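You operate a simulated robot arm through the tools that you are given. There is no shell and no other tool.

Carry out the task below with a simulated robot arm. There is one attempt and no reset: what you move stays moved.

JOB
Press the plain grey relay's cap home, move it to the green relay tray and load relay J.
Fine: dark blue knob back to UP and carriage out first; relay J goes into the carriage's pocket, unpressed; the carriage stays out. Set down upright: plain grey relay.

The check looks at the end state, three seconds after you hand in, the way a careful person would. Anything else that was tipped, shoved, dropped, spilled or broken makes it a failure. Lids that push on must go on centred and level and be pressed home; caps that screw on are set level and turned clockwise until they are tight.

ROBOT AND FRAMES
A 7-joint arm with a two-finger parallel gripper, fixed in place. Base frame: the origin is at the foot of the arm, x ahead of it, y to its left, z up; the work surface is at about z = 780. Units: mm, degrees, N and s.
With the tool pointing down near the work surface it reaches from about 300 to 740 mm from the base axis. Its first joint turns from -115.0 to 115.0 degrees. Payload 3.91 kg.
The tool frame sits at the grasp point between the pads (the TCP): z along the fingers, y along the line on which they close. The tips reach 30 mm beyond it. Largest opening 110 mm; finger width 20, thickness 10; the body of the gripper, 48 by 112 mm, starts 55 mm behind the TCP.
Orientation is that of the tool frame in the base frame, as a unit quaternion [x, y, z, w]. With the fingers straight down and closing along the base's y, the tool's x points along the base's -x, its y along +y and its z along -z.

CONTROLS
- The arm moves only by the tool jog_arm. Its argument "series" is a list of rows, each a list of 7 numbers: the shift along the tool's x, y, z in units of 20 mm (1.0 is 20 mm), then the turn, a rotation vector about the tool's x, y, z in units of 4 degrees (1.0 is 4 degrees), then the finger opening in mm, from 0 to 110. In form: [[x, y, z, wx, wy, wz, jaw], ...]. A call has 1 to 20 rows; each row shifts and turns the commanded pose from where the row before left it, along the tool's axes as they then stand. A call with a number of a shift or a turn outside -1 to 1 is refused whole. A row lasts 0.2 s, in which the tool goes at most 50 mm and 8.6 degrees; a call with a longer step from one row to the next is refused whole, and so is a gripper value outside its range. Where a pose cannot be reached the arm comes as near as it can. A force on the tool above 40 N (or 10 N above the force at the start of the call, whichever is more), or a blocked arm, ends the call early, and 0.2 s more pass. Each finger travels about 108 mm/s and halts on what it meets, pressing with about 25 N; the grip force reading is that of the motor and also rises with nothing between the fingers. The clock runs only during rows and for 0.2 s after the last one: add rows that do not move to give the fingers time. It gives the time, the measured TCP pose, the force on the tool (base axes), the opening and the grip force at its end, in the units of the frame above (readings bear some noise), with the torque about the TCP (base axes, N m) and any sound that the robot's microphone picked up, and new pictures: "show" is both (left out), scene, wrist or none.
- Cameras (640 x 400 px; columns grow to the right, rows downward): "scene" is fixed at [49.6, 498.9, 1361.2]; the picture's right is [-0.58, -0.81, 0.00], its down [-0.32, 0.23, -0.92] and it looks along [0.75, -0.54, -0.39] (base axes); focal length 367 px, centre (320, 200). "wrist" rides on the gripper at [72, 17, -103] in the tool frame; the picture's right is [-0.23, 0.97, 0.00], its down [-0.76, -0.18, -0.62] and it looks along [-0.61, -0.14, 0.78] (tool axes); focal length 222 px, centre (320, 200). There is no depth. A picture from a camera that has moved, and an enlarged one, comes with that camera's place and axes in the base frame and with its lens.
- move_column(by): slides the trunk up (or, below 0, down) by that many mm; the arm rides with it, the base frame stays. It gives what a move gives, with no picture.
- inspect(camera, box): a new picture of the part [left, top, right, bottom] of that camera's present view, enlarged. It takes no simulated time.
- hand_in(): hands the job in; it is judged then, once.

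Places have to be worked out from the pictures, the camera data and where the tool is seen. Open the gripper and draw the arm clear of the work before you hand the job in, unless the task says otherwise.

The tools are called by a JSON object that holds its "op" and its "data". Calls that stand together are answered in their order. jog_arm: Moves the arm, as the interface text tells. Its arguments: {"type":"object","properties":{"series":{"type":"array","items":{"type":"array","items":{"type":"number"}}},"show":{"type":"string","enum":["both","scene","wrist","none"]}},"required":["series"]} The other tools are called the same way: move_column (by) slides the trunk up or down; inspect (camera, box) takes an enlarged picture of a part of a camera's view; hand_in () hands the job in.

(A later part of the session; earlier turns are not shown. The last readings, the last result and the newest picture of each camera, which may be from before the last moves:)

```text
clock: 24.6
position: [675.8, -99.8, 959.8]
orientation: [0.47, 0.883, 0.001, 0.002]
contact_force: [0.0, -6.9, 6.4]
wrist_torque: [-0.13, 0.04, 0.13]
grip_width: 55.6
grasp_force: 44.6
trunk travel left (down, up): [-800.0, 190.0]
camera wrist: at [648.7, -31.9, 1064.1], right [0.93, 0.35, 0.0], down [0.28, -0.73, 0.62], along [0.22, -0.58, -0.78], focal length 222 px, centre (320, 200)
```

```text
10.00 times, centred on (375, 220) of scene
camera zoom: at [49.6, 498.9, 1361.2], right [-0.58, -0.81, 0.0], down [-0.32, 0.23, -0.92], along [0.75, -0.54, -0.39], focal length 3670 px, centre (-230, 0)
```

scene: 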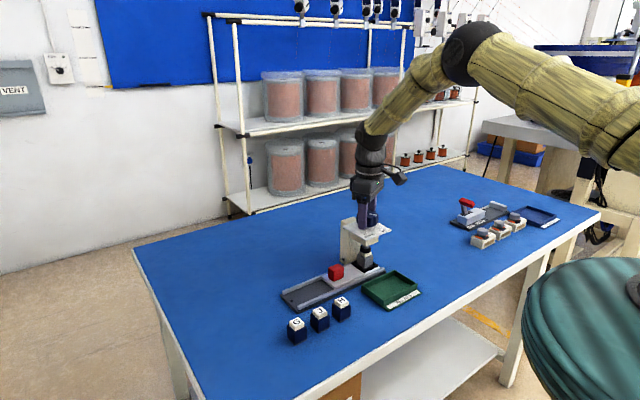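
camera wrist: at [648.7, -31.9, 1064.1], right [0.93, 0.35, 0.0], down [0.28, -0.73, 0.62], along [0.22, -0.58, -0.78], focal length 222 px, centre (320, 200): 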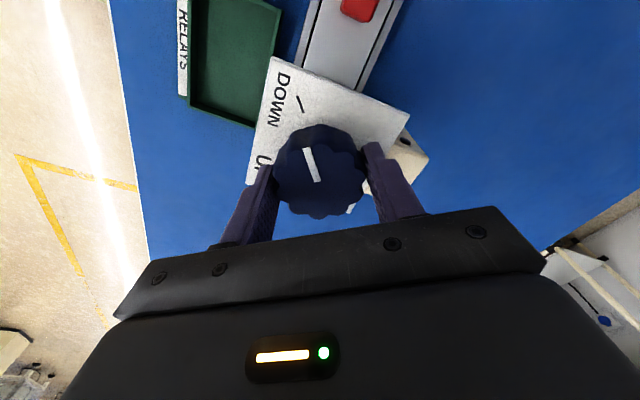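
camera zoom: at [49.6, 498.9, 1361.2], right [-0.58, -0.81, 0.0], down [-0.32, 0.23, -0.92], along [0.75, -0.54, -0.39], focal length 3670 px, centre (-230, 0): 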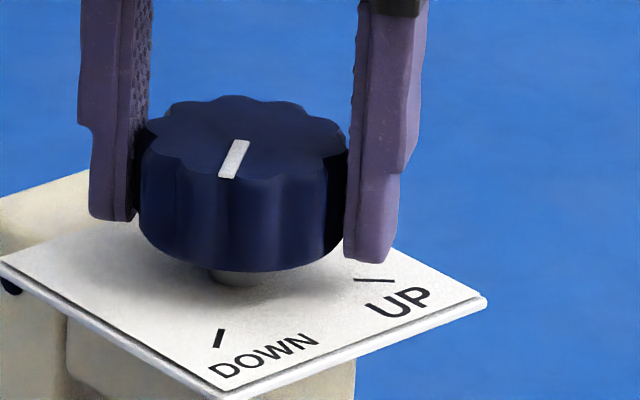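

Mark now coincides with DOWN and the ram moved slightly lower. I try one more small increment to find the end stop.

{"op": "jog_arm", "data": {"series": [[0, 0, 0, 0, 0, 0.5, 45], [0, 0, 0, 0, 0, 0.5, 45], [0, 0, 0, 0, 0, 0, 45]], "show": "wrist"}}

{"op": "inspect", "data": {"camera": "scene", "box": [345, 240, 385, 265]}}

{"op": "inspect", "data": {"camera": "scene", "box": [350, 200, 400, 240]}}

```text
clock: 25.4
position: [676.0, -101.6, 960.4]
orientation: [0.501, 0.865, 0.001, 0.002]
contact_force: [2.0, -6.6, 8.4]
wrist_torque: [-1.15, 0.21, 0.28]
grip_width: 55.8
grasp_force: 45.4
trunk travel left (down, up): [-800.0, 190.0]
camera wrist: at [653.6, -30.3, 1064.1], right [0.96, 0.29, 0.0], down [0.23, -0.75, 0.62], along [0.18, -0.6, -0.78], focal length 222 px, centre (320, 200)
```

wrist: 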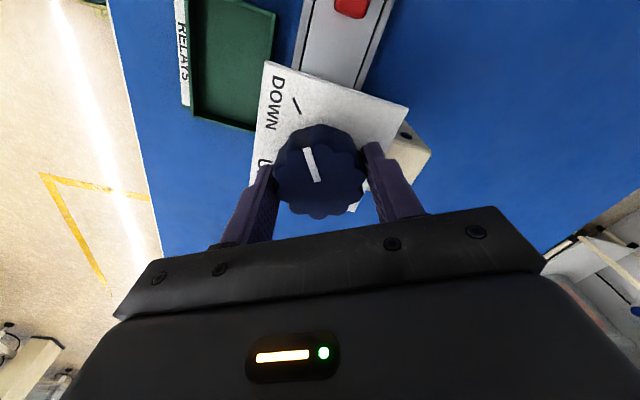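

```text
16.00 times, centred on (365, 252) of scene
camera zoom: at [49.6, 498.9, 1361.2], right [-0.58, -0.81, 0.0], down [-0.32, 0.23, -0.92], along [0.75, -0.54, -0.39], focal length 5872 px, centre (-400, -640)
```

zoom: 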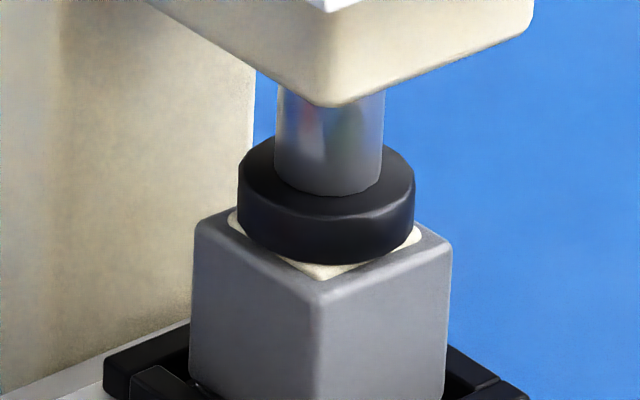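

```text
10.00 times, centred on (375, 220) of scene
camera zoom: at [49.6, 498.9, 1361.2], right [-0.58, -0.81, 0.0], down [-0.32, 0.23, -0.92], along [0.75, -0.54, -0.39], focal length 3670 px, centre (-230, 0)
```

zoom: 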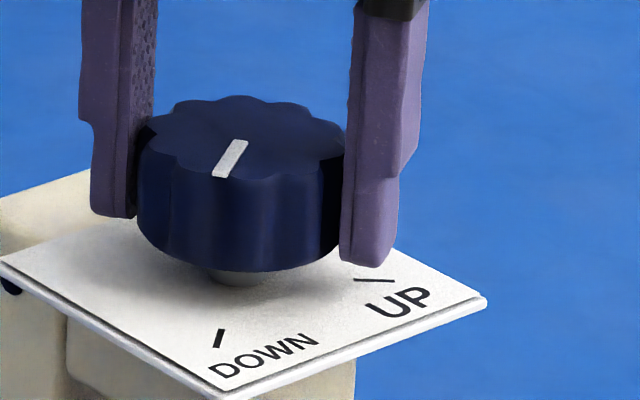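

The ram went down a little more with the torque still only 0.28 N·m and no stop yet. I continue in small steps.

{"op": "jog_arm", "data": {"series": [[0, 0, 0, 0, 0, 0.5, 45], [0, 0, 0, 0, 0, 0.5, 45], [0, 0, 0, 0, 0, 0, 45]], "show": "wrist"}}

{"op": "inspect", "data": {"camera": "scene", "box": [345, 240, 385, 265]}}

{"op": "inspect", "data": {"camera": "scene", "box": [350, 200, 400, 240]}}

```text
clock: 26.2
position: [674.3, -99.7, 960.6]
orientation: [0.53, 0.848, 0.001, 0.0]
contact_force: [6.7, -4.7, 14.2]
wrist_torque: [0.08, 0.26, 0.41]
grip_width: 55.8
grasp_force: 45.3
trunk travel left (down, up): [-800.0, 190.0]
camera wrist: at [658.2, -28.4, 1064.1], right [0.98, 0.22, 0.0], down [0.17, -0.76, 0.62], along [0.14, -0.61, -0.78], focal length 222 px, centre (320, 200)
```

wrist: 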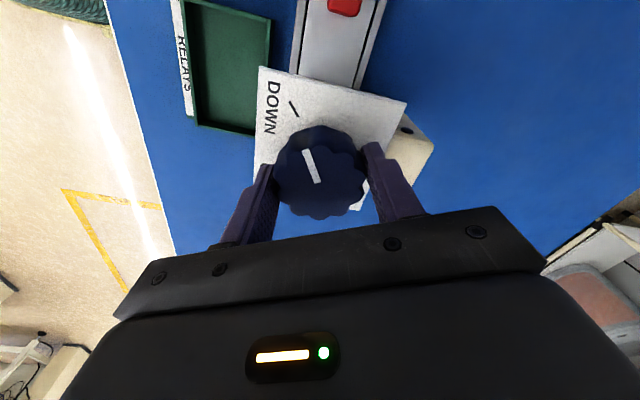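

```text
16.00 times, centred on (365, 252) of scene
camera zoom: at [49.6, 498.9, 1361.2], right [-0.58, -0.81, 0.0], down [-0.32, 0.23, -0.92], along [0.75, -0.54, -0.39], focal length 5872 px, centre (-400, -640)
```

zoom: 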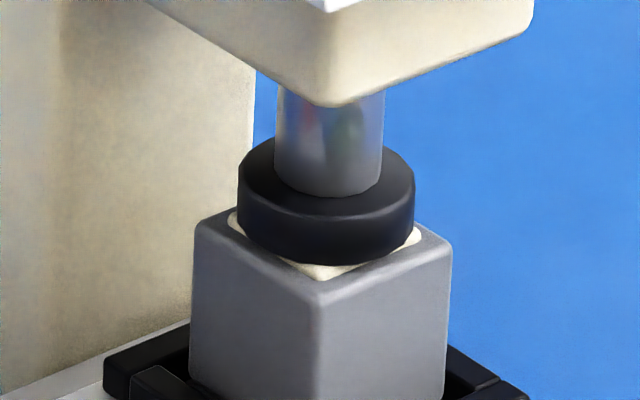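

```text
10.00 times, centred on (375, 220) of scene
camera zoom: at [49.6, 498.9, 1361.2], right [-0.58, -0.81, 0.0], down [-0.32, 0.23, -0.92], along [0.75, -0.54, -0.39], focal length 3670 px, centre (-230, 0)
```

zoom: 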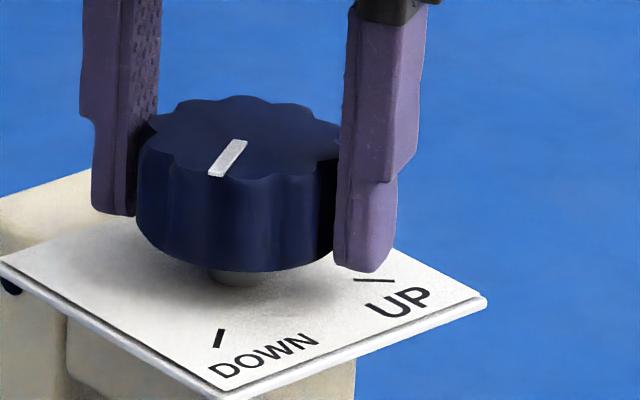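

Torque is beginning to climb (0.41 N·m) and the ram has almost stopped moving. One more small step to confirm it is the end stop.

{"op": "jog_arm", "data": {"series": [[0, 0, 0, 0, 0, 0.5, 45], [0, 0, 0, 0, 0, 0.5, 45], [0, 0, 0, 0, 0, 0, 45]], "show": "wrist"}}

{"op": "inspect", "data": {"camera": "scene", "box": [345, 240, 385, 265]}}

{"op": "inspect", "data": {"camera": "scene", "box": [350, 200, 400, 240]}}

```text
clock: 27.0
position: [674.9, -98.1, 957.0]
orientation: [0.56, 0.828, 0.0, -0.001]
contact_force: [0.1, 3.2, 0.0]
wrist_torque: [1.48, 0.03, 0.11]
grip_width: 54.8
grasp_force: 45.5
trunk travel left (down, up): [-800.0, 190.0]
camera wrist: at [663.2, -25.7, 1062.3], right [0.99, 0.15, 0.0], down [0.12, -0.77, 0.62], along [0.09, -0.61, -0.78], focal length 222 px, centre (320, 200)
```

wrist: 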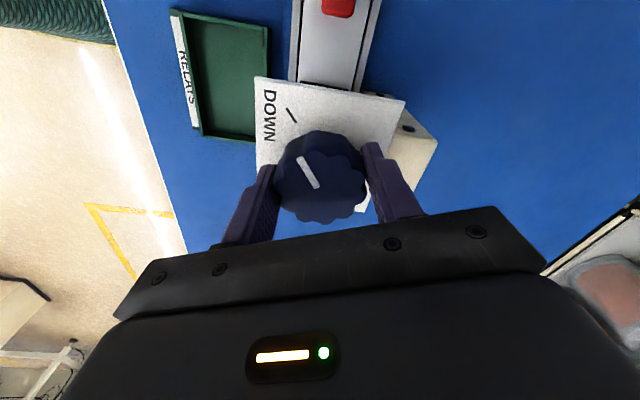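

```text
16.00 times, centred on (365, 252) of scene
camera zoom: at [49.6, 498.9, 1361.2], right [-0.58, -0.81, 0.0], down [-0.32, 0.23, -0.92], along [0.75, -0.54, -0.39], focal length 5872 px, centre (-400, -640)
```

zoom: 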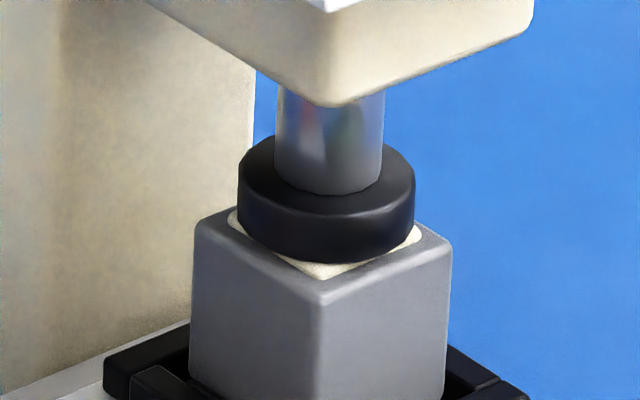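

```text
10.00 times, centred on (375, 220) of scene
camera zoom: at [49.6, 498.9, 1361.2], right [-0.58, -0.81, 0.0], down [-0.32, 0.23, -0.92], along [0.75, -0.54, -0.39], focal length 3670 px, centre (-230, 0)
```

zoom: 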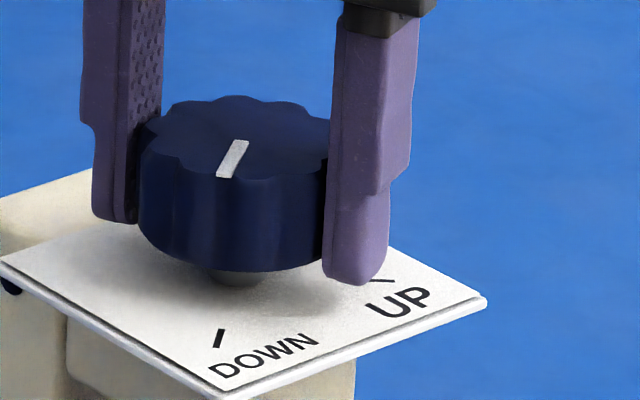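

The pads slipped one lobe at the hard stop, so the knob is fully DOWN and the cap is home. Now I turn counterclockwise back toward UP, first 80°.

{"op": "jog_arm", "data": {"series": [[0, 0, 0, 0, 0, -1, 45], [0, 0, 0, 0, 0, -1, 45], [0, 0, 0, 0, 0, -1, 45], [0, 0, 0, 0, 0, -1, 45], [0, 0, 0, 0, 0, -1, 45], [0, 0, 0, 0, 0, -1, 45], [0, 0, 0, 0, 0, -1, 45], [0, 0, 0, 0, 0, -1, 45], [0, 0, 0, 0, 0, -1, 45], [0, 0, 0, 0, 0, -1, 45]], "show": "wrist"}}

{"op": "inspect", "data": {"camera": "scene", "box": [330, 190, 410, 280]}}

```text
clock: 29.2
position: [673.2, -99.2, 958.5]
orientation: [0.241, 0.971, -0.001, -0.003]
contact_force: [-19.9, 6.2, -18.1]
wrist_torque: [-0.02, -0.4, -0.03]
grip_width: 54.3
grasp_force: 44.9
trunk travel left (down, up): [-800.0, 190.0]
camera wrist: at [617.6, -50.9, 1062.3], right [0.66, 0.75, 0.0], down [0.59, -0.51, 0.62], along [0.47, -0.41, -0.78], focal length 222 px, centre (320, 200)
```

wrist: 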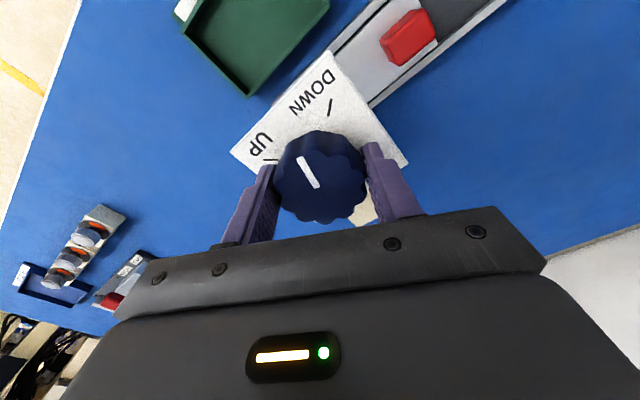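

```text
4.44 times, centred on (370, 235) of scene
camera zoom: at [49.6, 498.9, 1361.2], right [-0.58, -0.81, 0.0], down [-0.32, 0.23, -0.92], along [0.75, -0.54, -0.39], focal length 1631 px, centre (98, 44)
```

zoom: 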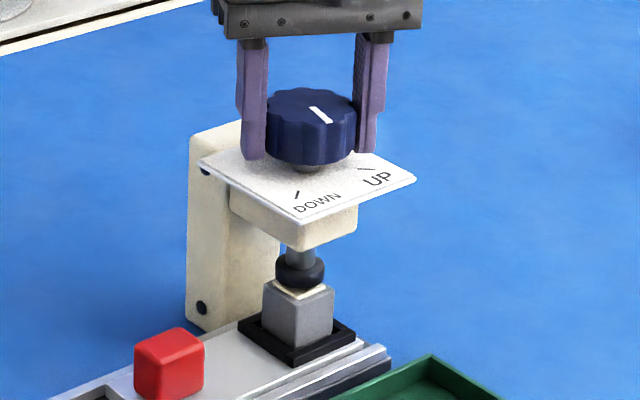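

The ram is lifting and the cap stays down. Side forces are up to about 28 N, so I shift the tool 1.5 mm toward where it is being pulled, then keep turning.

{"op": "jog_arm", "data": {"series": [[0.078, -0.013, 0.05, 0, 0, 0, 45], [0, 0, 0, 0, 0, -1, 45], [0, 0, 0, 0, 0, -1, 45], [0, 0, 0, 0, 0, -1, 45], [0, 0, 0, 0, 0, -1, 45], [0, 0, 0, 0, 0, -1, 45], [0, 0, 0, 0, 0, 0, 45]], "show": "wrist"}}

{"op": "inspect", "data": {"camera": "scene", "box": [330, 190, 410, 280]}}

```text
clock: 30.8
position: [673.0, -100.2, 958.0]
orientation: [0.069, 0.998, 0.0, 0.0]
contact_force: [-13.6, -0.6, -12.9]
wrist_torque: [-0.19, -0.78, 0.0]
grip_width: 54.4
grasp_force: 44.7
trunk travel left (down, up): [-800.0, 190.0]
camera wrist: at [603.8, -73.5, 1062.2], right [0.36, 0.93, 0.0], down [0.73, -0.28, 0.62], along [0.58, -0.22, -0.78], focal length 222 px, centre (320, 200)
```

wrist: 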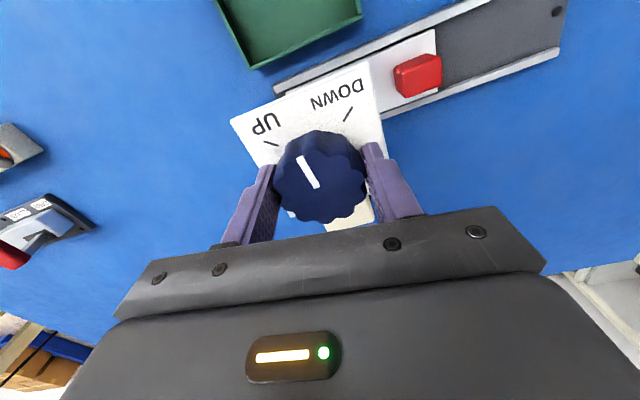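

```text
4.44 times, centred on (370, 235) of scene
camera zoom: at [49.6, 498.9, 1361.2], right [-0.58, -0.81, 0.0], down [-0.32, 0.23, -0.92], along [0.75, -0.54, -0.39], focal length 1631 px, centre (98, 44)
```

zoom: 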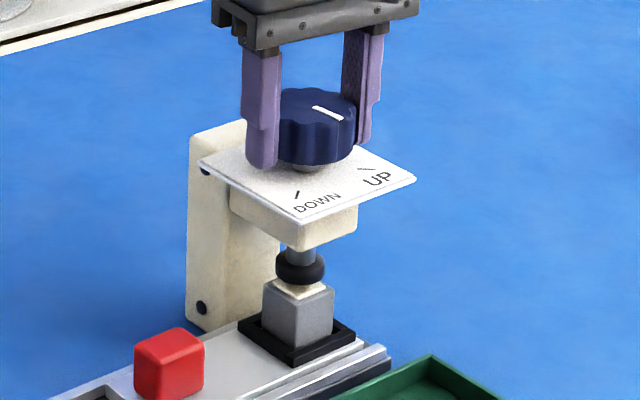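

60° back so far; the forces are moderate. I continue 32° with another small easing.

{"op": "jog_arm", "data": {"series": [[0.04, 0, 0.03, 0, 0, 0, 45], [0, 0, 0, 0, 0, -1, 45], [0, 0, 0, 0, 0, -1, 45], [0, 0, 0, 0, 0, -1, 45], [0, 0, 0, 0, 0, -1, 45], [0, 0, 0, 0, 0, -1, 45], [0, 0, 0, 0, 0, -1, 45], [0, 0, 0, 0, 0, -1, 45], [0, 0, 0, 0, 0, -1, 45], [0, 0, 0, 0, 0, 0, 45]], "show": "wrist"}}

{"op": "inspect", "data": {"camera": "scene", "box": [330, 190, 410, 280]}}

{"op": "inspect", "data": {"camera": "scene", "box": [350, 200, 400, 240]}}

```text
clock: 33.0
position: [673.6, -99.6, 957.7]
orientation: [-0.208, 0.978, 0.0, 0.0]
contact_force: [0.5, -7.8, 6.6]
wrist_torque: [0.28, 0.98, 0.02]
grip_width: 54.3
grasp_force: 44.9
trunk travel left (down, up): [-800.0, 190.0]
camera wrist: at [600.1, -115.3, 1062.1], right [-0.19, 0.98, 0.0], down [0.77, 0.15, 0.62], along [0.61, 0.12, -0.78], focal length 222 px, centre (320, 200)
```

wrist: 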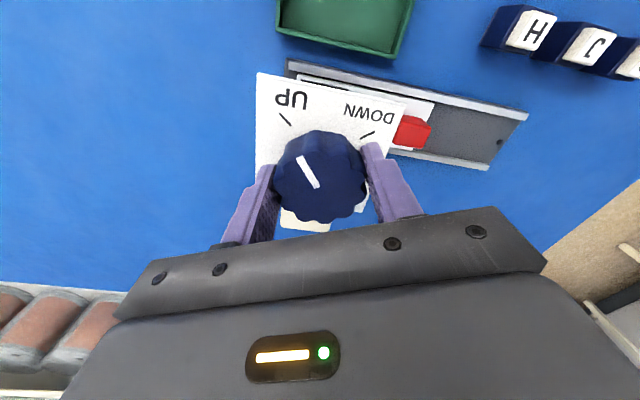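

```text
4.44 times, centred on (370, 235) of scene
camera zoom: at [49.6, 498.9, 1361.2], right [-0.58, -0.81, 0.0], down [-0.32, 0.23, -0.92], along [0.75, -0.54, -0.39], focal length 1631 px, centre (98, 44)
```

zoom: 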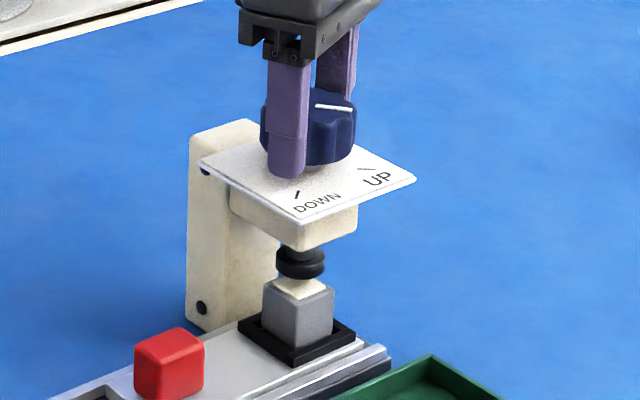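

```text
10.00 times, centred on (375, 220) of scene
camera zoom: at [49.6, 498.9, 1361.2], right [-0.58, -0.81, 0.0], down [-0.32, 0.23, -0.92], along [0.75, -0.54, -0.39], focal length 3670 px, centre (-230, 0)
```

zoom: 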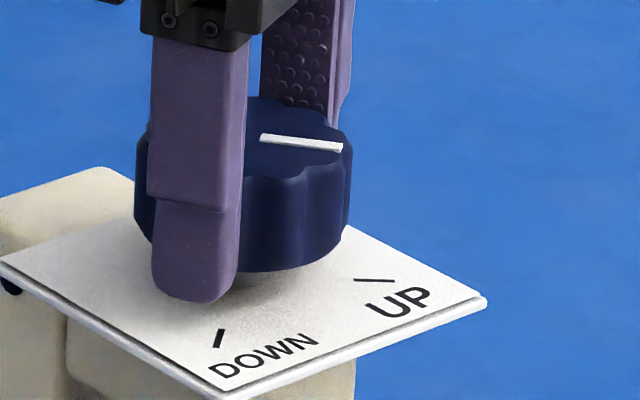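

About 15° remains to the original UP position (the mark was pointing straight right in the scene). I turn 12° and check.

{"op": "jog_arm", "data": {"series": [[0, 0, 0, 0, 0, -1, 45], [0, 0, 0, 0, 0, -1, 45], [0, 0, 0, 0, 0, -1, 45], [0, 0, 0, 0, 0, 0, 45]], "show": "wrist"}}

{"op": "inspect", "data": {"camera": "scene", "box": [350, 200, 400, 240]}}

{"op": "inspect", "data": {"camera": "wrist", "box": [220, 60, 440, 220]}}

```text
clock: 34.0
position: [674.0, -101.9, 958.1]
orientation: [-0.31, 0.951, 0.0, 0.001]
contact_force: [3.5, -8.2, 5.8]
wrist_torque: [-0.07, -0.97, 0.03]
grip_width: 54.6
grasp_force: 45.0
trunk travel left (down, up): [-800.0, 190.0]
camera wrist: at [604.8, -130.5, 1062.1], right [-0.39, 0.92, 0.0], down [0.72, 0.3, 0.62], along [0.58, 0.24, -0.78], focal length 222 px, centre (320, 200)
```

wrist: 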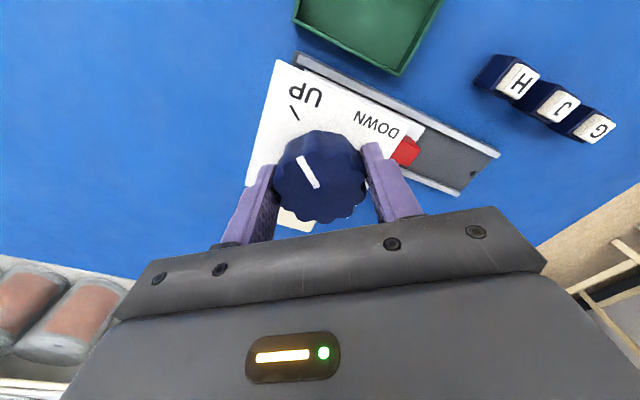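

```text
10.00 times, centred on (375, 220) of scene
camera zoom: at [49.6, 498.9, 1361.2], right [-0.58, -0.81, 0.0], down [-0.32, 0.23, -0.92], along [0.75, -0.54, -0.39], focal length 3670 px, centre (-230, 0)
```

zoom: 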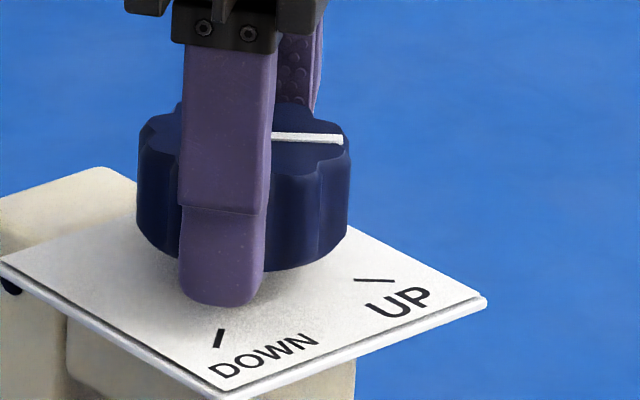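

```text
2.50 times, centred on (330, 140) of wrist
camera zoom: at [604.8, -130.5, 1062.1], right [-0.39, 0.92, 0.0], down [0.72, 0.3, 0.62], along [0.58, 0.24, -0.78], focal length 555 px, centre (295, 350)
```

zoom: 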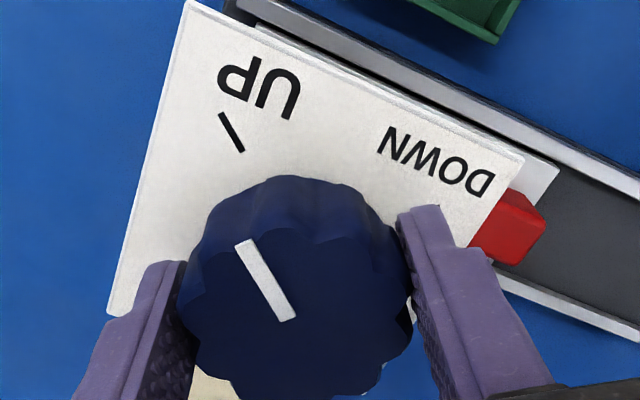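

Mark is almost parallel to the UP tick, with no stop felt yet. I turn another 4° plus 2°.

{"op": "jog_arm", "data": {"series": [[0, 0, 0, 0, 0, -0.5, 45], [0, 0, 0, 0, 0, -0.5, 45], [0, 0, 0, 0, 0, -0.5, 45], [0, 0, 0, 0, 0, 0, 45]], "show": "wrist"}}

{"op": "inspect", "data": {"camera": "scene", "box": [350, 200, 400, 240]}}

{"op": "inspect", "data": {"camera": "wrist", "box": [220, 60, 440, 220]}}

```text
clock: 35.0
position: [672.3, -103.2, 957.7]
orientation: [-0.359, 0.934, 0.0, 0.0]
contact_force: [2.6, -9.0, 6.2]
wrist_torque: [-0.28, 0.06, -1.37]
grip_width: 55.2
grasp_force: 45.1
trunk travel left (down, up): [-800.0, 190.0]
camera wrist: at [607.5, -138.4, 1061.9], right [-0.48, 0.88, 0.0], down [0.69, 0.38, 0.62], along [0.55, 0.3, -0.78], focal length 222 px, centre (320, 200)
```

wrist: 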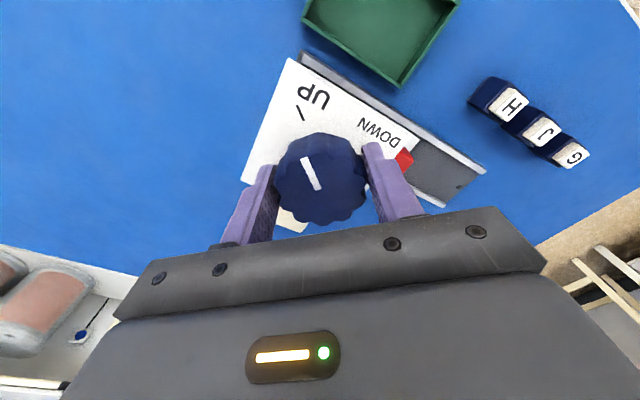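

```text
10.00 times, centred on (375, 220) of scene
camera zoom: at [49.6, 498.9, 1361.2], right [-0.58, -0.81, 0.0], down [-0.32, 0.23, -0.92], along [0.75, -0.54, -0.39], focal length 3670 px, centre (-230, 0)
```

zoom: 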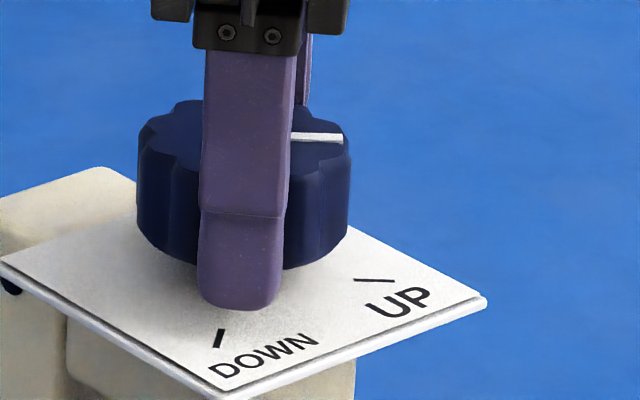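

```text
2.50 times, centred on (330, 140) of wrist
camera zoom: at [607.5, -138.4, 1061.9], right [-0.48, 0.88, 0.0], down [0.69, 0.38, 0.62], along [0.55, 0.3, -0.78], focal length 555 px, centre (295, 350)
```

zoom: 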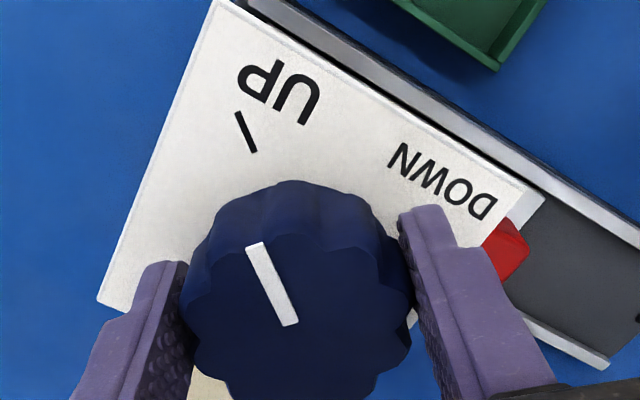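

A sharp torque (-1.37 N·m) shows the UP stop is reached, with the mark at the UP tick. I relax the twist slightly, open the fingers and lift clear.

{"op": "jog_arm", "data": {"series": [[0, 0, 0, 0, 0, 0.4, 45], [0, 0, 0, 0, 0, 0, 65], [0, 0, 0, 0, 0, 0, 85], [0, 0, 0, 0, 0, 0, 100], [0, 0, -0.8, 0, 0, 0, 100], [0, 0, -1, 0, 0, 0, 100], [0, 0, -1, 0, 0, 0, 100], [0, 0, -1, 0, 0, 0, 100], [0, 0, 0, 0, 0, 0, 100]], "show": "both"}}

{"op": "inspect", "data": {"camera": "scene", "box": [330, 200, 400, 245]}}

{"op": "inspect", "data": {"camera": "scene", "box": [330, 235, 400, 280]}}

{"op": "inspect", "data": {"camera": "wrist", "box": [220, 30, 440, 190]}}

```text
clock: 37.0
position: [672.9, -100.9, 1033.9]
orientation: [-0.345, 0.939, 0.001, -0.001]
contact_force: [-0.6, -1.2, 0.3]
wrist_torque: [0.02, -0.01, -0.01]
grip_width: 100.0
grasp_force: 0.1
trunk travel left (down, up): [-800.0, 190.0]
camera wrist: at [605.5, -136.0, 1137.9], right [-0.46, 0.89, 0.0], down [0.7, 0.36, 0.62], along [0.55, 0.29, -0.78], focal length 222 px, centre (320, 200)
```

scene: 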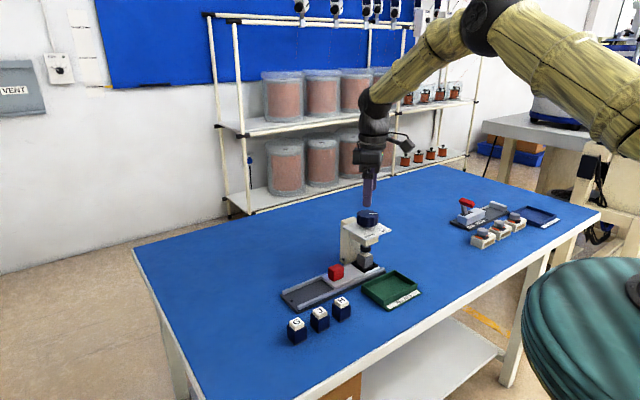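
wrist: 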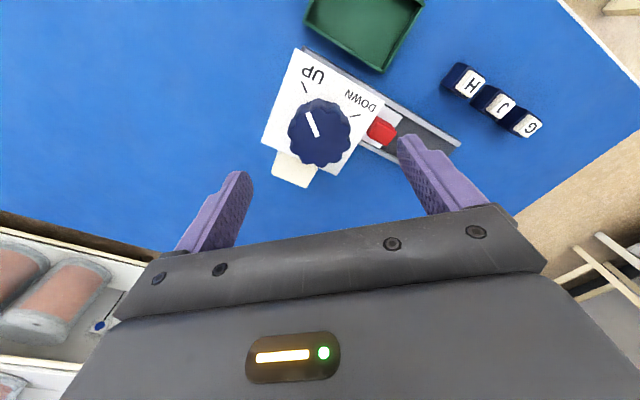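

```text
8.89 times, centred on (365, 222) of scene
camera zoom: at [49.6, 498.9, 1361.2], right [-0.58, -0.81, 0.0], down [-0.32, 0.23, -0.92], along [0.75, -0.54, -0.39], focal length 3262 px, centre (-80, 0)
```

zoom: 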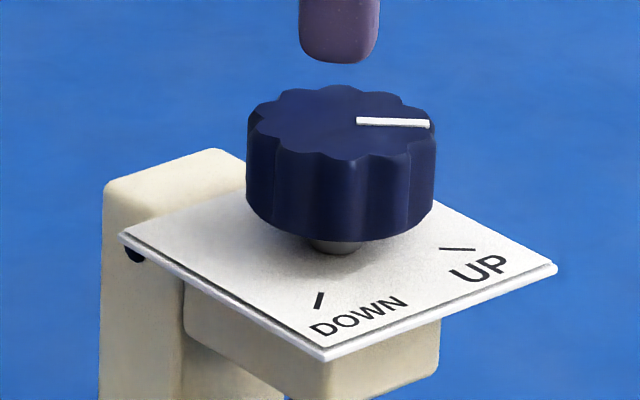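

```text
8.89 times, centred on (365, 258) of scene
camera zoom: at [49.6, 498.9, 1361.2], right [-0.58, -0.81, 0.0], down [-0.32, 0.23, -0.92], along [0.75, -0.54, -0.39], focal length 3262 px, centre (-80, -311)
```

zoom: 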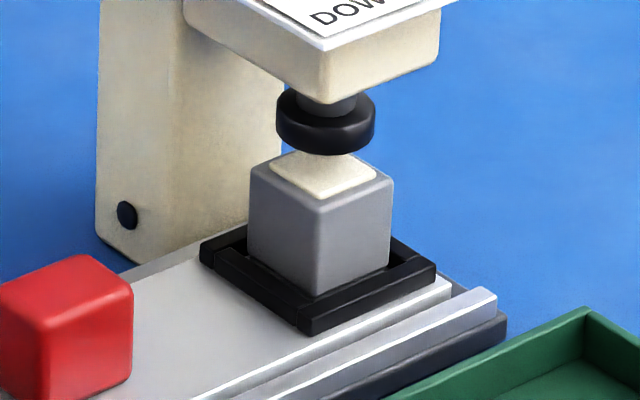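

```text
2.50 times, centred on (330, 110) of wrist
camera zoom: at [605.5, -136.0, 1137.9], right [-0.46, 0.89, 0.0], down [0.7, 0.36, 0.62], along [0.55, 0.29, -0.78], focal length 555 px, centre (295, 425)
```

zoom: 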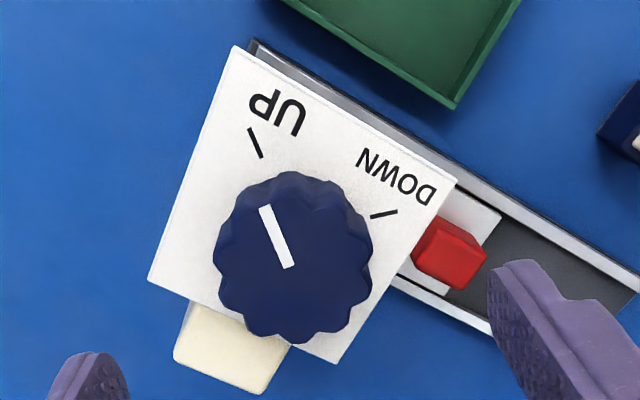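

Knob is exactly back at its UP position and the cap sits down level in the body. Next I turn the gripper to close along base x (yaw +90°) so I can grip the red carriage handle without the gripper body reaching the press head.

{"op": "jog_arm", "data": {"series": [[0, 0, 0, 0, 0, 1, 100], [0, 0, 0, 0, 0, 1, 100], [0, 0, 0, 0, 0, 1, 100], [0, 0, 0, 0, 0, 1, 100], [0, 0, 0, 0, 0, 1, 100], [0, 0, 0, 0, 0, 1, 100], [0, 0, 0, 0, 0, 1, 100], [0, 0, 0, 0, 0, 1, 100], [0, 0, 0, 0, 0, 1, 100], [0, 0, 0, 0, 0, 1, 100], [0, 0, 0, 0, 0, 1, 100], [0, 0, 0, 0, 0, 1, 100], [0, 0, 0, 0, 0, 1, 100], [0, 0, 0, 0, 0, 1, 100], [0, 0, 0, 0, 0, 1, 100], [0, 0, 0, 0, 0, 1, 100], [0, 0, 0, 0, 0, 1, 100], [0, 0, 0, 0, 0, 1, 100], [0, 0, 0, 0, 0, 1, 100], [0, 0, 0, 0, 0, 1, 100]], "show": "none"}}

{"op": "jog_arm", "data": {"series": [[0, 0, 0, 0, 0, 1, 100], [0, 0, 0, 0, 0, 1, 100], [0, 0, 0, 0, 0, 1, 100], [0, 0, 0, 0, 0, 1, 100], [0, 0, 0, 0, 0, 1, 100], [0, 0, 0, 0, 0, 1, 100], [0, 0, 0, 0, 0, 1, 100], [0, 0, 0, 0, 0, 1, 100], [0, 0, 0, 0, 0, 1, 100], [0, 0, 0, 0, 0, 1, 100], [0, 0, 0, 0, 0, 1, 100], [0, 0, 0, 0, 0, 1, 100], [0, 0, 0, 0, 0, 0.6, 100], [0, 0, 0, 0, 0, 0, 100]], "show": "both"}}

```text
clock: 41.2
position: [671.9, -98.8, 1035.0]
orientation: [0.339, 0.941, 0.0, 0.0]
contact_force: [-0.9, 0.6, 0.6]
wrist_torque: [-0.02, -0.02, -0.02]
grip_width: 99.6
grasp_force: 0.1
trunk travel left (down, up): [-800.0, 190.0]
```

```text
clock: 44.2
position: [673.5, -101.2, 1033.7]
orientation: [0.708, 0.707, 0.0, -0.001]
contact_force: [-0.6, -0.6, -0.5]
wrist_torque: [0.03, -0.03, 0.03]
grip_width: 100.1
grasp_force: 0.0
trunk travel left (down, up): [-800.0, 190.0]
camera wrist: at [689.4, -28.3, 1137.4], right [0.97, -0.23, 0.0], down [-0.18, -0.76, 0.62], along [-0.14, -0.61, -0.78], focal length 222 px, centre (320, 200)
```

scene: 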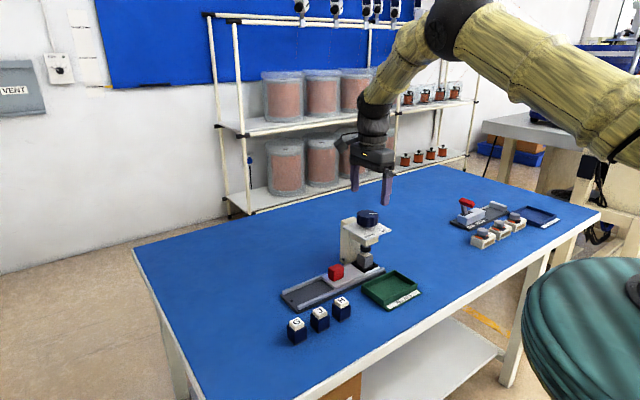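
wrist: 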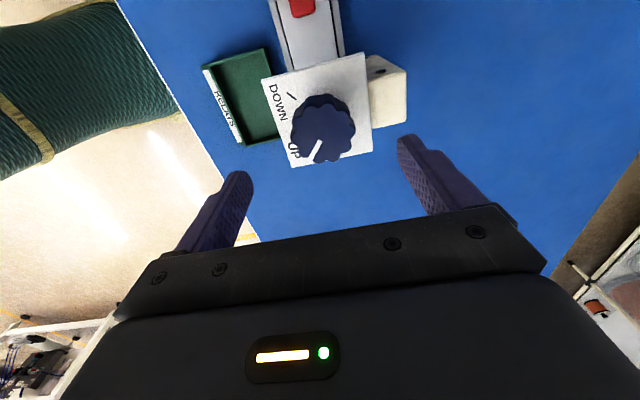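

Yaw +90° is reached. I move to above the red handle and lower partway to view it between the fingers.

{"op": "jog_arm", "data": {"series": [[0.94, 0.08, 0, 0, 0, 0, 100], [0.94, 0.08, 0, 0, 0, 0, 100], [0.94, 0.08, 0, 0, 0, 0, 100], [0.94, 0.08, 0, 0, 0, 0, 100], [0.94, 0.08, 0, 0, 0, 0, 100], [0, 0, 1, 0, 0, 0, 100], [0, 0, 1, 0, 0, 0, 100], [0, 0, 1, 0, 0, 0, 100], [0, 0, 1, 0, 0, 0, 100], [0, 0, 1, 0, 0, 0, 100], [0, 0, 1, 0, 0, 0, 80], [0, 0, 0, 0, 0, 0, 80]], "show": "both"}}

{"op": "inspect", "data": {"camera": "wrist", "box": [220, 30, 440, 190]}}

{"op": "inspect", "data": {"camera": "scene", "box": [290, 190, 400, 300]}}

```text
clock: 46.8
position: [681.3, -8.9, 915.5]
orientation: [0.707, 0.707, 0.0, 0.001]
contact_force: [-0.3, 0.2, 0.8]
wrist_torque: [0.0, 0.0, 0.0]
grip_width: 80.4
grasp_force: 0.0
trunk travel left (down, up): [-800.0, 190.0]
camera wrist: at [698.9, 63.3, 1019.0], right [0.97, -0.23, 0.0], down [-0.18, -0.76, 0.62], along [-0.14, -0.61, -0.78], focal length 222 px, centre (320, 200)
```

scene: 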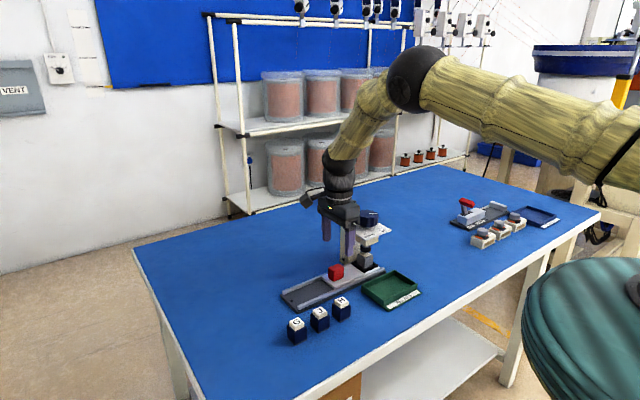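
wrist: 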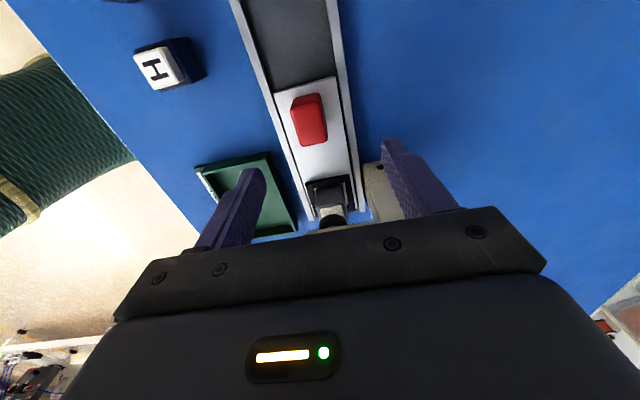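

```text
2.50 times, centred on (330, 110) of wrist
camera zoom: at [698.9, 63.3, 1019.0], right [0.97, -0.23, 0.0], down [-0.18, -0.76, 0.62], along [-0.14, -0.61, -0.78], focal length 555 px, centre (295, 425)
```

zoom: 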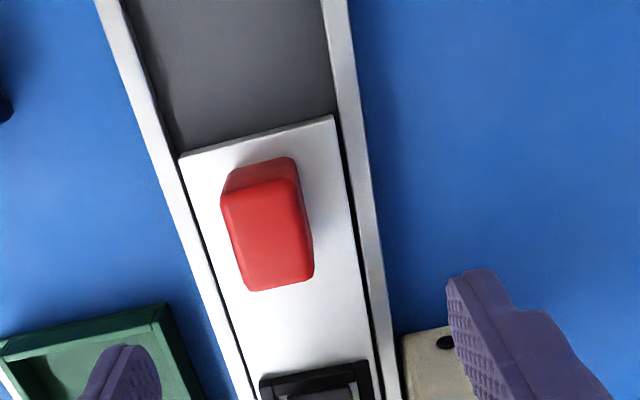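

```text
3.64 times, centred on (345, 245) of scene
camera zoom: at [49.6, 498.9, 1361.2], right [-0.58, -0.81, 0.0], down [-0.32, 0.23, -0.92], along [0.75, -0.54, -0.39], focal length 1334 px, centre (229, 36)
```

zoom: 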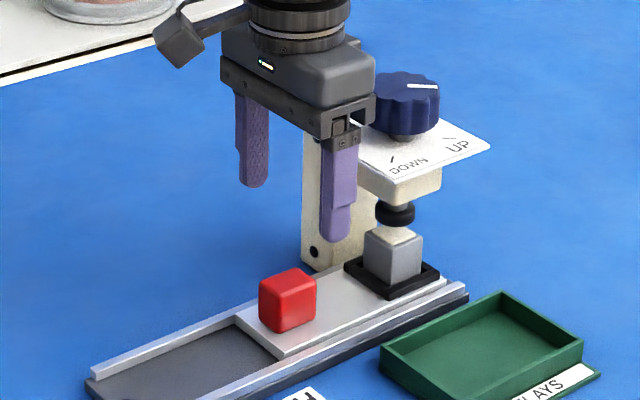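

Triangulating wrist and scene views puts the handle centre near (675, 0) with its top at about z 830–836. I centre over it and come down to z ≈ 870 to verify.

{"op": "jog_arm", "data": {"series": [[0.44, -0.31, 0, 0, 0, 0, 80], [0, 0, 0.8, 0, 0, 0, 80], [0, 0, 0.8, 0, 0, 0, 80], [0, 0, 0.6, 0, 0, 0, 70], [0, 0, 0, 0, 0, 0, 70]], "show": "wrist"}}

{"op": "inspect", "data": {"camera": "wrist", "box": [220, 50, 440, 210]}}

{"op": "inspect", "data": {"camera": "scene", "box": [290, 220, 390, 310]}}

```text
clock: 48.0
position: [675.7, 2.3, 870.9]
orientation: [0.707, 0.707, 0.0, 0.0]
contact_force: [-0.3, -0.4, 0.4]
wrist_torque: [-0.03, -0.01, 0.01]
grip_width: 70.0
grasp_force: 0.1
trunk travel left (down, up): [-800.0, 190.0]
camera wrist: at [693.6, 74.7, 974.6], right [0.97, -0.23, 0.0], down [-0.18, -0.76, 0.62], along [-0.14, -0.61, -0.78], focal length 222 px, centre (320, 200)
```

wrist: 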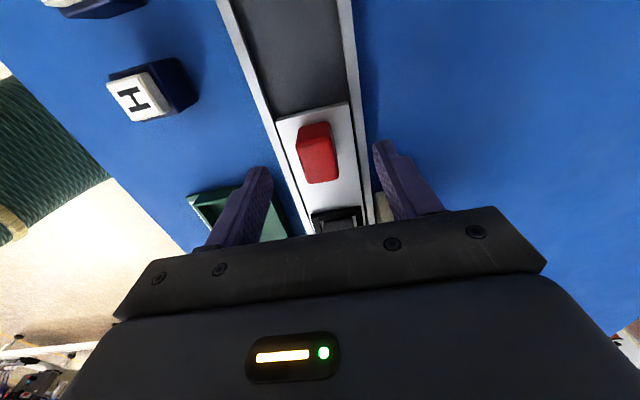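

```text
2.50 times, centred on (330, 130) of wrist
camera zoom: at [693.6, 74.7, 974.6], right [0.97, -0.23, 0.0], down [-0.18, -0.76, 0.62], along [-0.14, -0.61, -0.78], focal length 555 px, centre (295, 375)
```

zoom: 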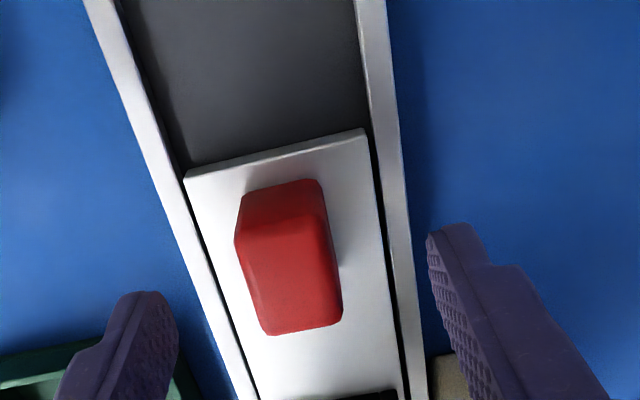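

```text
4.44 times, centred on (340, 265) of scene
camera zoom: at [49.6, 498.9, 1361.2], right [-0.58, -0.81, 0.0], down [-0.32, 0.23, -0.92], along [0.75, -0.54, -0.39], focal length 1631 px, centre (231, -89)
```

zoom: 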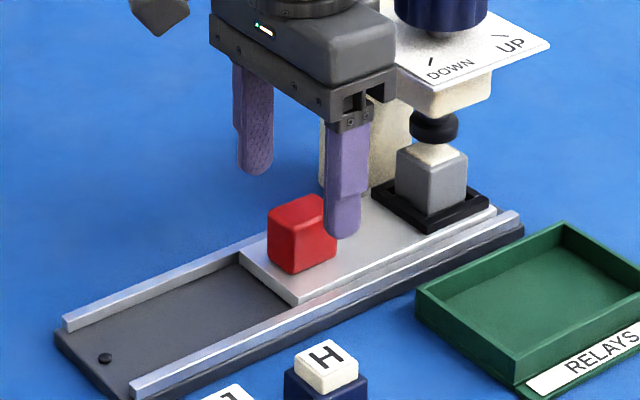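

The handle is centred within about 2–3 mm; I correct that, lower to z ≈ 838 (tips well above the rails) and close on the handle.

{"op": "jog_arm", "data": {"series": [[-0.15, -0.08, 0, 0, 0, 0, 60], [0, 0, 0.8, 0, 0, 0, 60], [0, 0, 0.8, 0, 0, 0, 55], [0, 0, 0, 0, 0, 0, 50], [0, 0, 0, 0, 0, 0, 50]], "show": "wrist"}}

{"op": "inspect", "data": {"camera": "scene", "box": [290, 220, 390, 310]}}

{"op": "inspect", "data": {"camera": "wrist", "box": [220, 80, 440, 240]}}

```text
clock: 49.2
position: [673.4, 0.1, 838.1]
orientation: [0.707, 0.707, 0.0, 0.0]
contact_force: [-0.3, 0.2, -1.0]
wrist_torque: [0.0, 0.02, -0.01]
grip_width: 50.3
grasp_force: 0.0
trunk travel left (down, up): [-800.0, 190.0]
camera wrist: at [690.2, 72.5, 942.8], right [0.97, -0.23, 0.0], down [-0.18, -0.76, 0.62], along [-0.14, -0.61, -0.78], focal length 222 px, centre (320, 200)
```

wrist: 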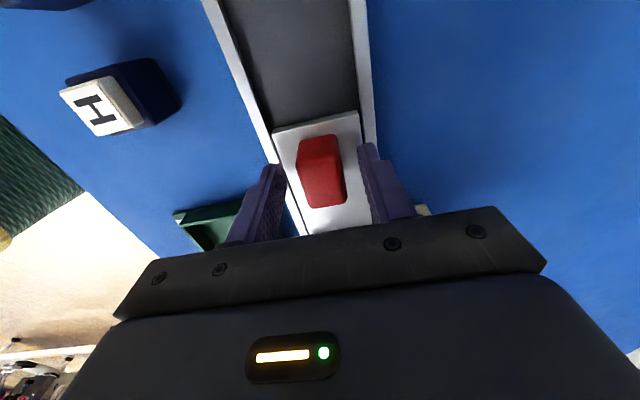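

```text
4.44 times, centred on (340, 265) of scene
camera zoom: at [49.6, 498.9, 1361.2], right [-0.58, -0.81, 0.0], down [-0.32, 0.23, -0.92], along [0.75, -0.54, -0.39], focal length 1631 px, centre (231, -89)
```

zoom: 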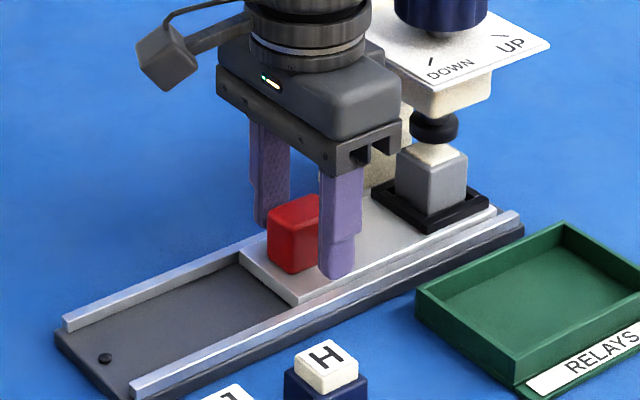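

```text
2.50 times, centred on (330, 160) of wrist
camera zoom: at [690.2, 72.5, 942.8], right [0.97, -0.23, 0.0], down [-0.18, -0.76, 0.62], along [-0.14, -0.61, -0.78], focal length 555 px, centre (295, 300)
```

zoom: 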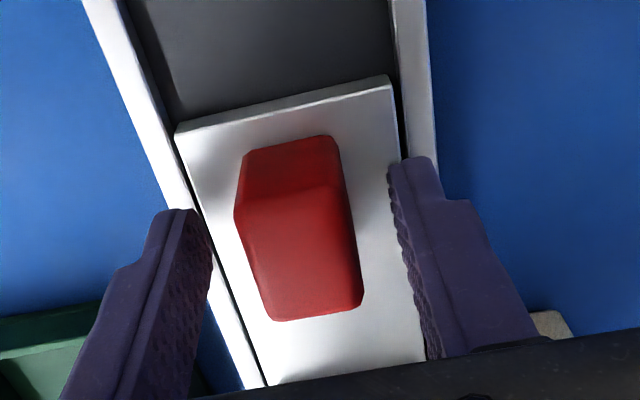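

Tips straddle the handle; it sits about 1.5 mm toward the right finger, so I correct and close on it.

{"op": "jog_arm", "data": {"series": [[0, 0.075, 0, 0, 0, 0, 45], [0, 0, 0, 0, 0, 0, 35], [0, 0, 0, 0, 0, 0, 25], [0, 0, 0, 0, 0, 0, 18], [0, 0, 0, 0, 0, 0, 18]], "show": "wrist"}}

```text
clock: 50.4
position: [675.7, 0.4, 837.5]
orientation: [0.707, 0.707, 0.001, 0.001]
contact_force: [-0.4, -0.3, -2.4]
wrist_torque: [-0.13, -0.22, 0.01]
grip_width: 26.1
grasp_force: 44.5
trunk travel left (down, up): [-800.0, 190.0]
camera wrist: at [691.8, 72.5, 942.1], right [0.97, -0.23, 0.0], down [-0.18, -0.76, 0.62], along [-0.14, -0.61, -0.78], focal length 222 px, centre (320, 200)
```

wrist: 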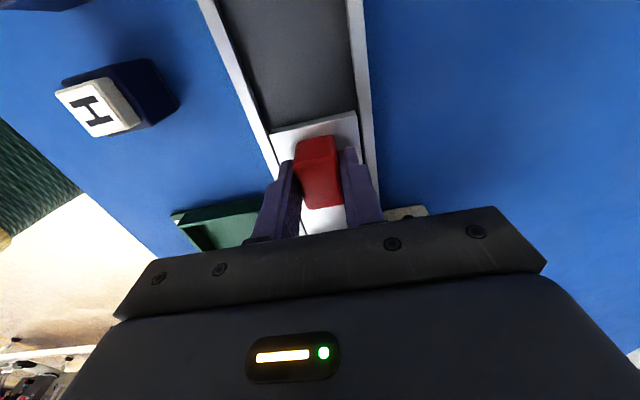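

Gripped at 26 mm. I pull the carriage out slowly along +y, 50 mm first.

{"op": "jog_arm", "data": {"series": [[0.25, 0, 0, 0, 0, 0, 18], [0.4, 0, 0, 0, 0, 0, 18], [0.5, 0, 0, 0, 0, 0, 18], [0.5, 0, 0, 0, 0, 0, 18], [0.5, 0, 0, 0, 0, 0, 18], [0.35, 0, 0, 0, 0, 0, 18], [0, 0, 0, 0, 0, 0, 18]], "show": "both"}}

{"op": "inspect", "data": {"camera": "scene", "box": [270, 220, 400, 320]}}

```text
clock: 52.0
position: [674.9, 50.6, 838.1]
orientation: [0.707, 0.707, 0.001, 0.0]
contact_force: [5.2, 0.1, 11.0]
wrist_torque: [-0.72, 0.54, -0.11]
grip_width: 26.1
grasp_force: 44.9
trunk travel left (down, up): [-800.0, 190.0]
camera wrist: at [691.6, 122.3, 942.1], right [0.97, -0.23, 0.0], down [-0.18, -0.76, 0.62], along [-0.14, -0.61, -0.78], focal length 222 px, centre (320, 200)
```

scene: 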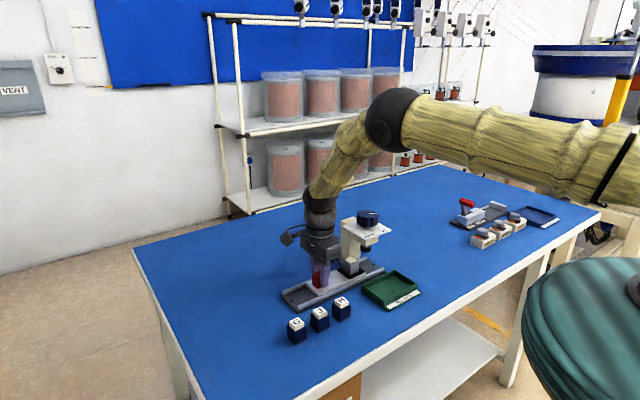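
wrist: 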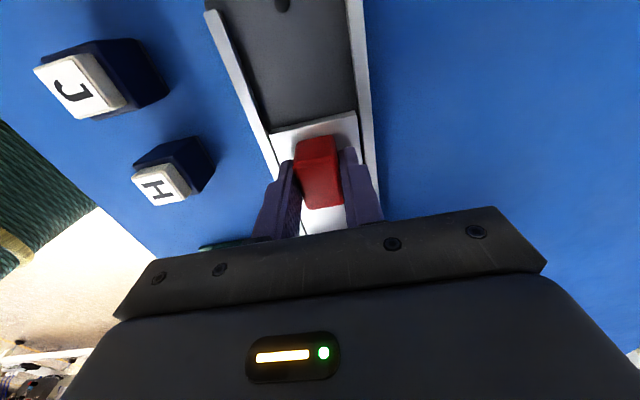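

```text
4.00 times, centred on (335, 270) of scene
camera zoom: at [49.6, 498.9, 1361.2], right [-0.58, -0.81, 0.0], down [-0.32, 0.23, -0.92], along [0.75, -0.54, -0.39], focal length 1468 px, centre (260, -80)
```

zoom: 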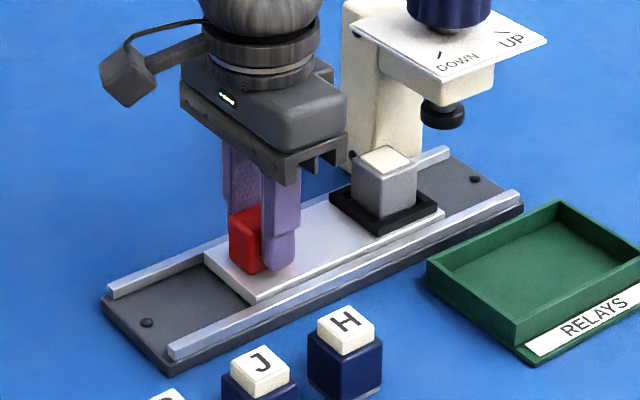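

The carriage slides cleanly with the relay staying seated. I continue another 40 mm.

{"op": "jog_arm", "data": {"series": [[0.3, 0, 0, 0, 0, 0, 18], [0.4, 0, 0, 0, 0, 0, 18], [0.4, 0, 0, 0, 0, 0, 18], [0.4, 0, 0, 0, 0, 0, 18], [0.3, 0, 0, 0, 0, 0, 18], [0.2, 0, 0, 0, 0, 0, 18], [0, 0, 0, 0, 0, 0, 18]], "show": "wrist"}}

{"op": "inspect", "data": {"camera": "scene", "box": [270, 220, 400, 320]}}

```text
clock: 53.6
position: [675.2, 90.4, 839.2]
orientation: [0.707, 0.707, 0.0, 0.001]
contact_force: [7.5, -2.3, 13.9]
wrist_torque: [-0.41, 0.0, -0.03]
grip_width: 25.8
grasp_force: 44.5
trunk travel left (down, up): [-800.0, 190.0]
camera wrist: at [691.6, 161.7, 942.1], right [0.97, -0.23, 0.0], down [-0.18, -0.76, 0.62], along [-0.14, -0.61, -0.78], focal length 222 px, centre (320, 200)
```

wrist: 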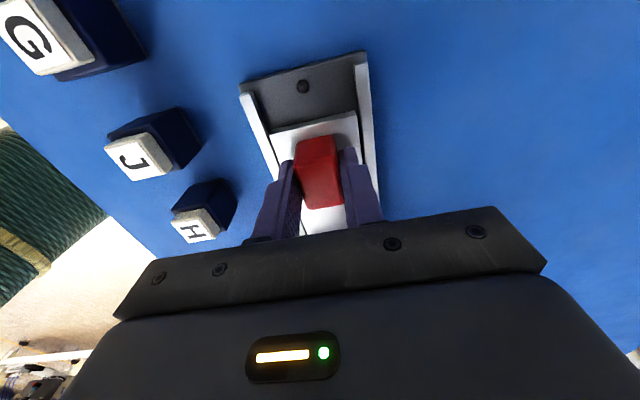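

```text
4.00 times, centred on (335, 270) of scene
camera zoom: at [49.6, 498.9, 1361.2], right [-0.58, -0.81, 0.0], down [-0.32, 0.23, -0.92], along [0.75, -0.54, -0.39], focal length 1468 px, centre (260, -80)
```

zoom: 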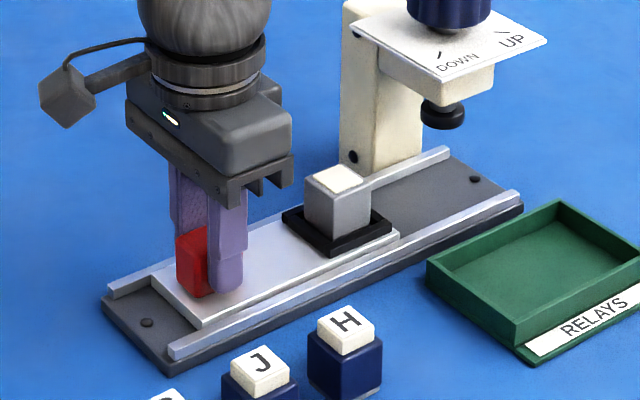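

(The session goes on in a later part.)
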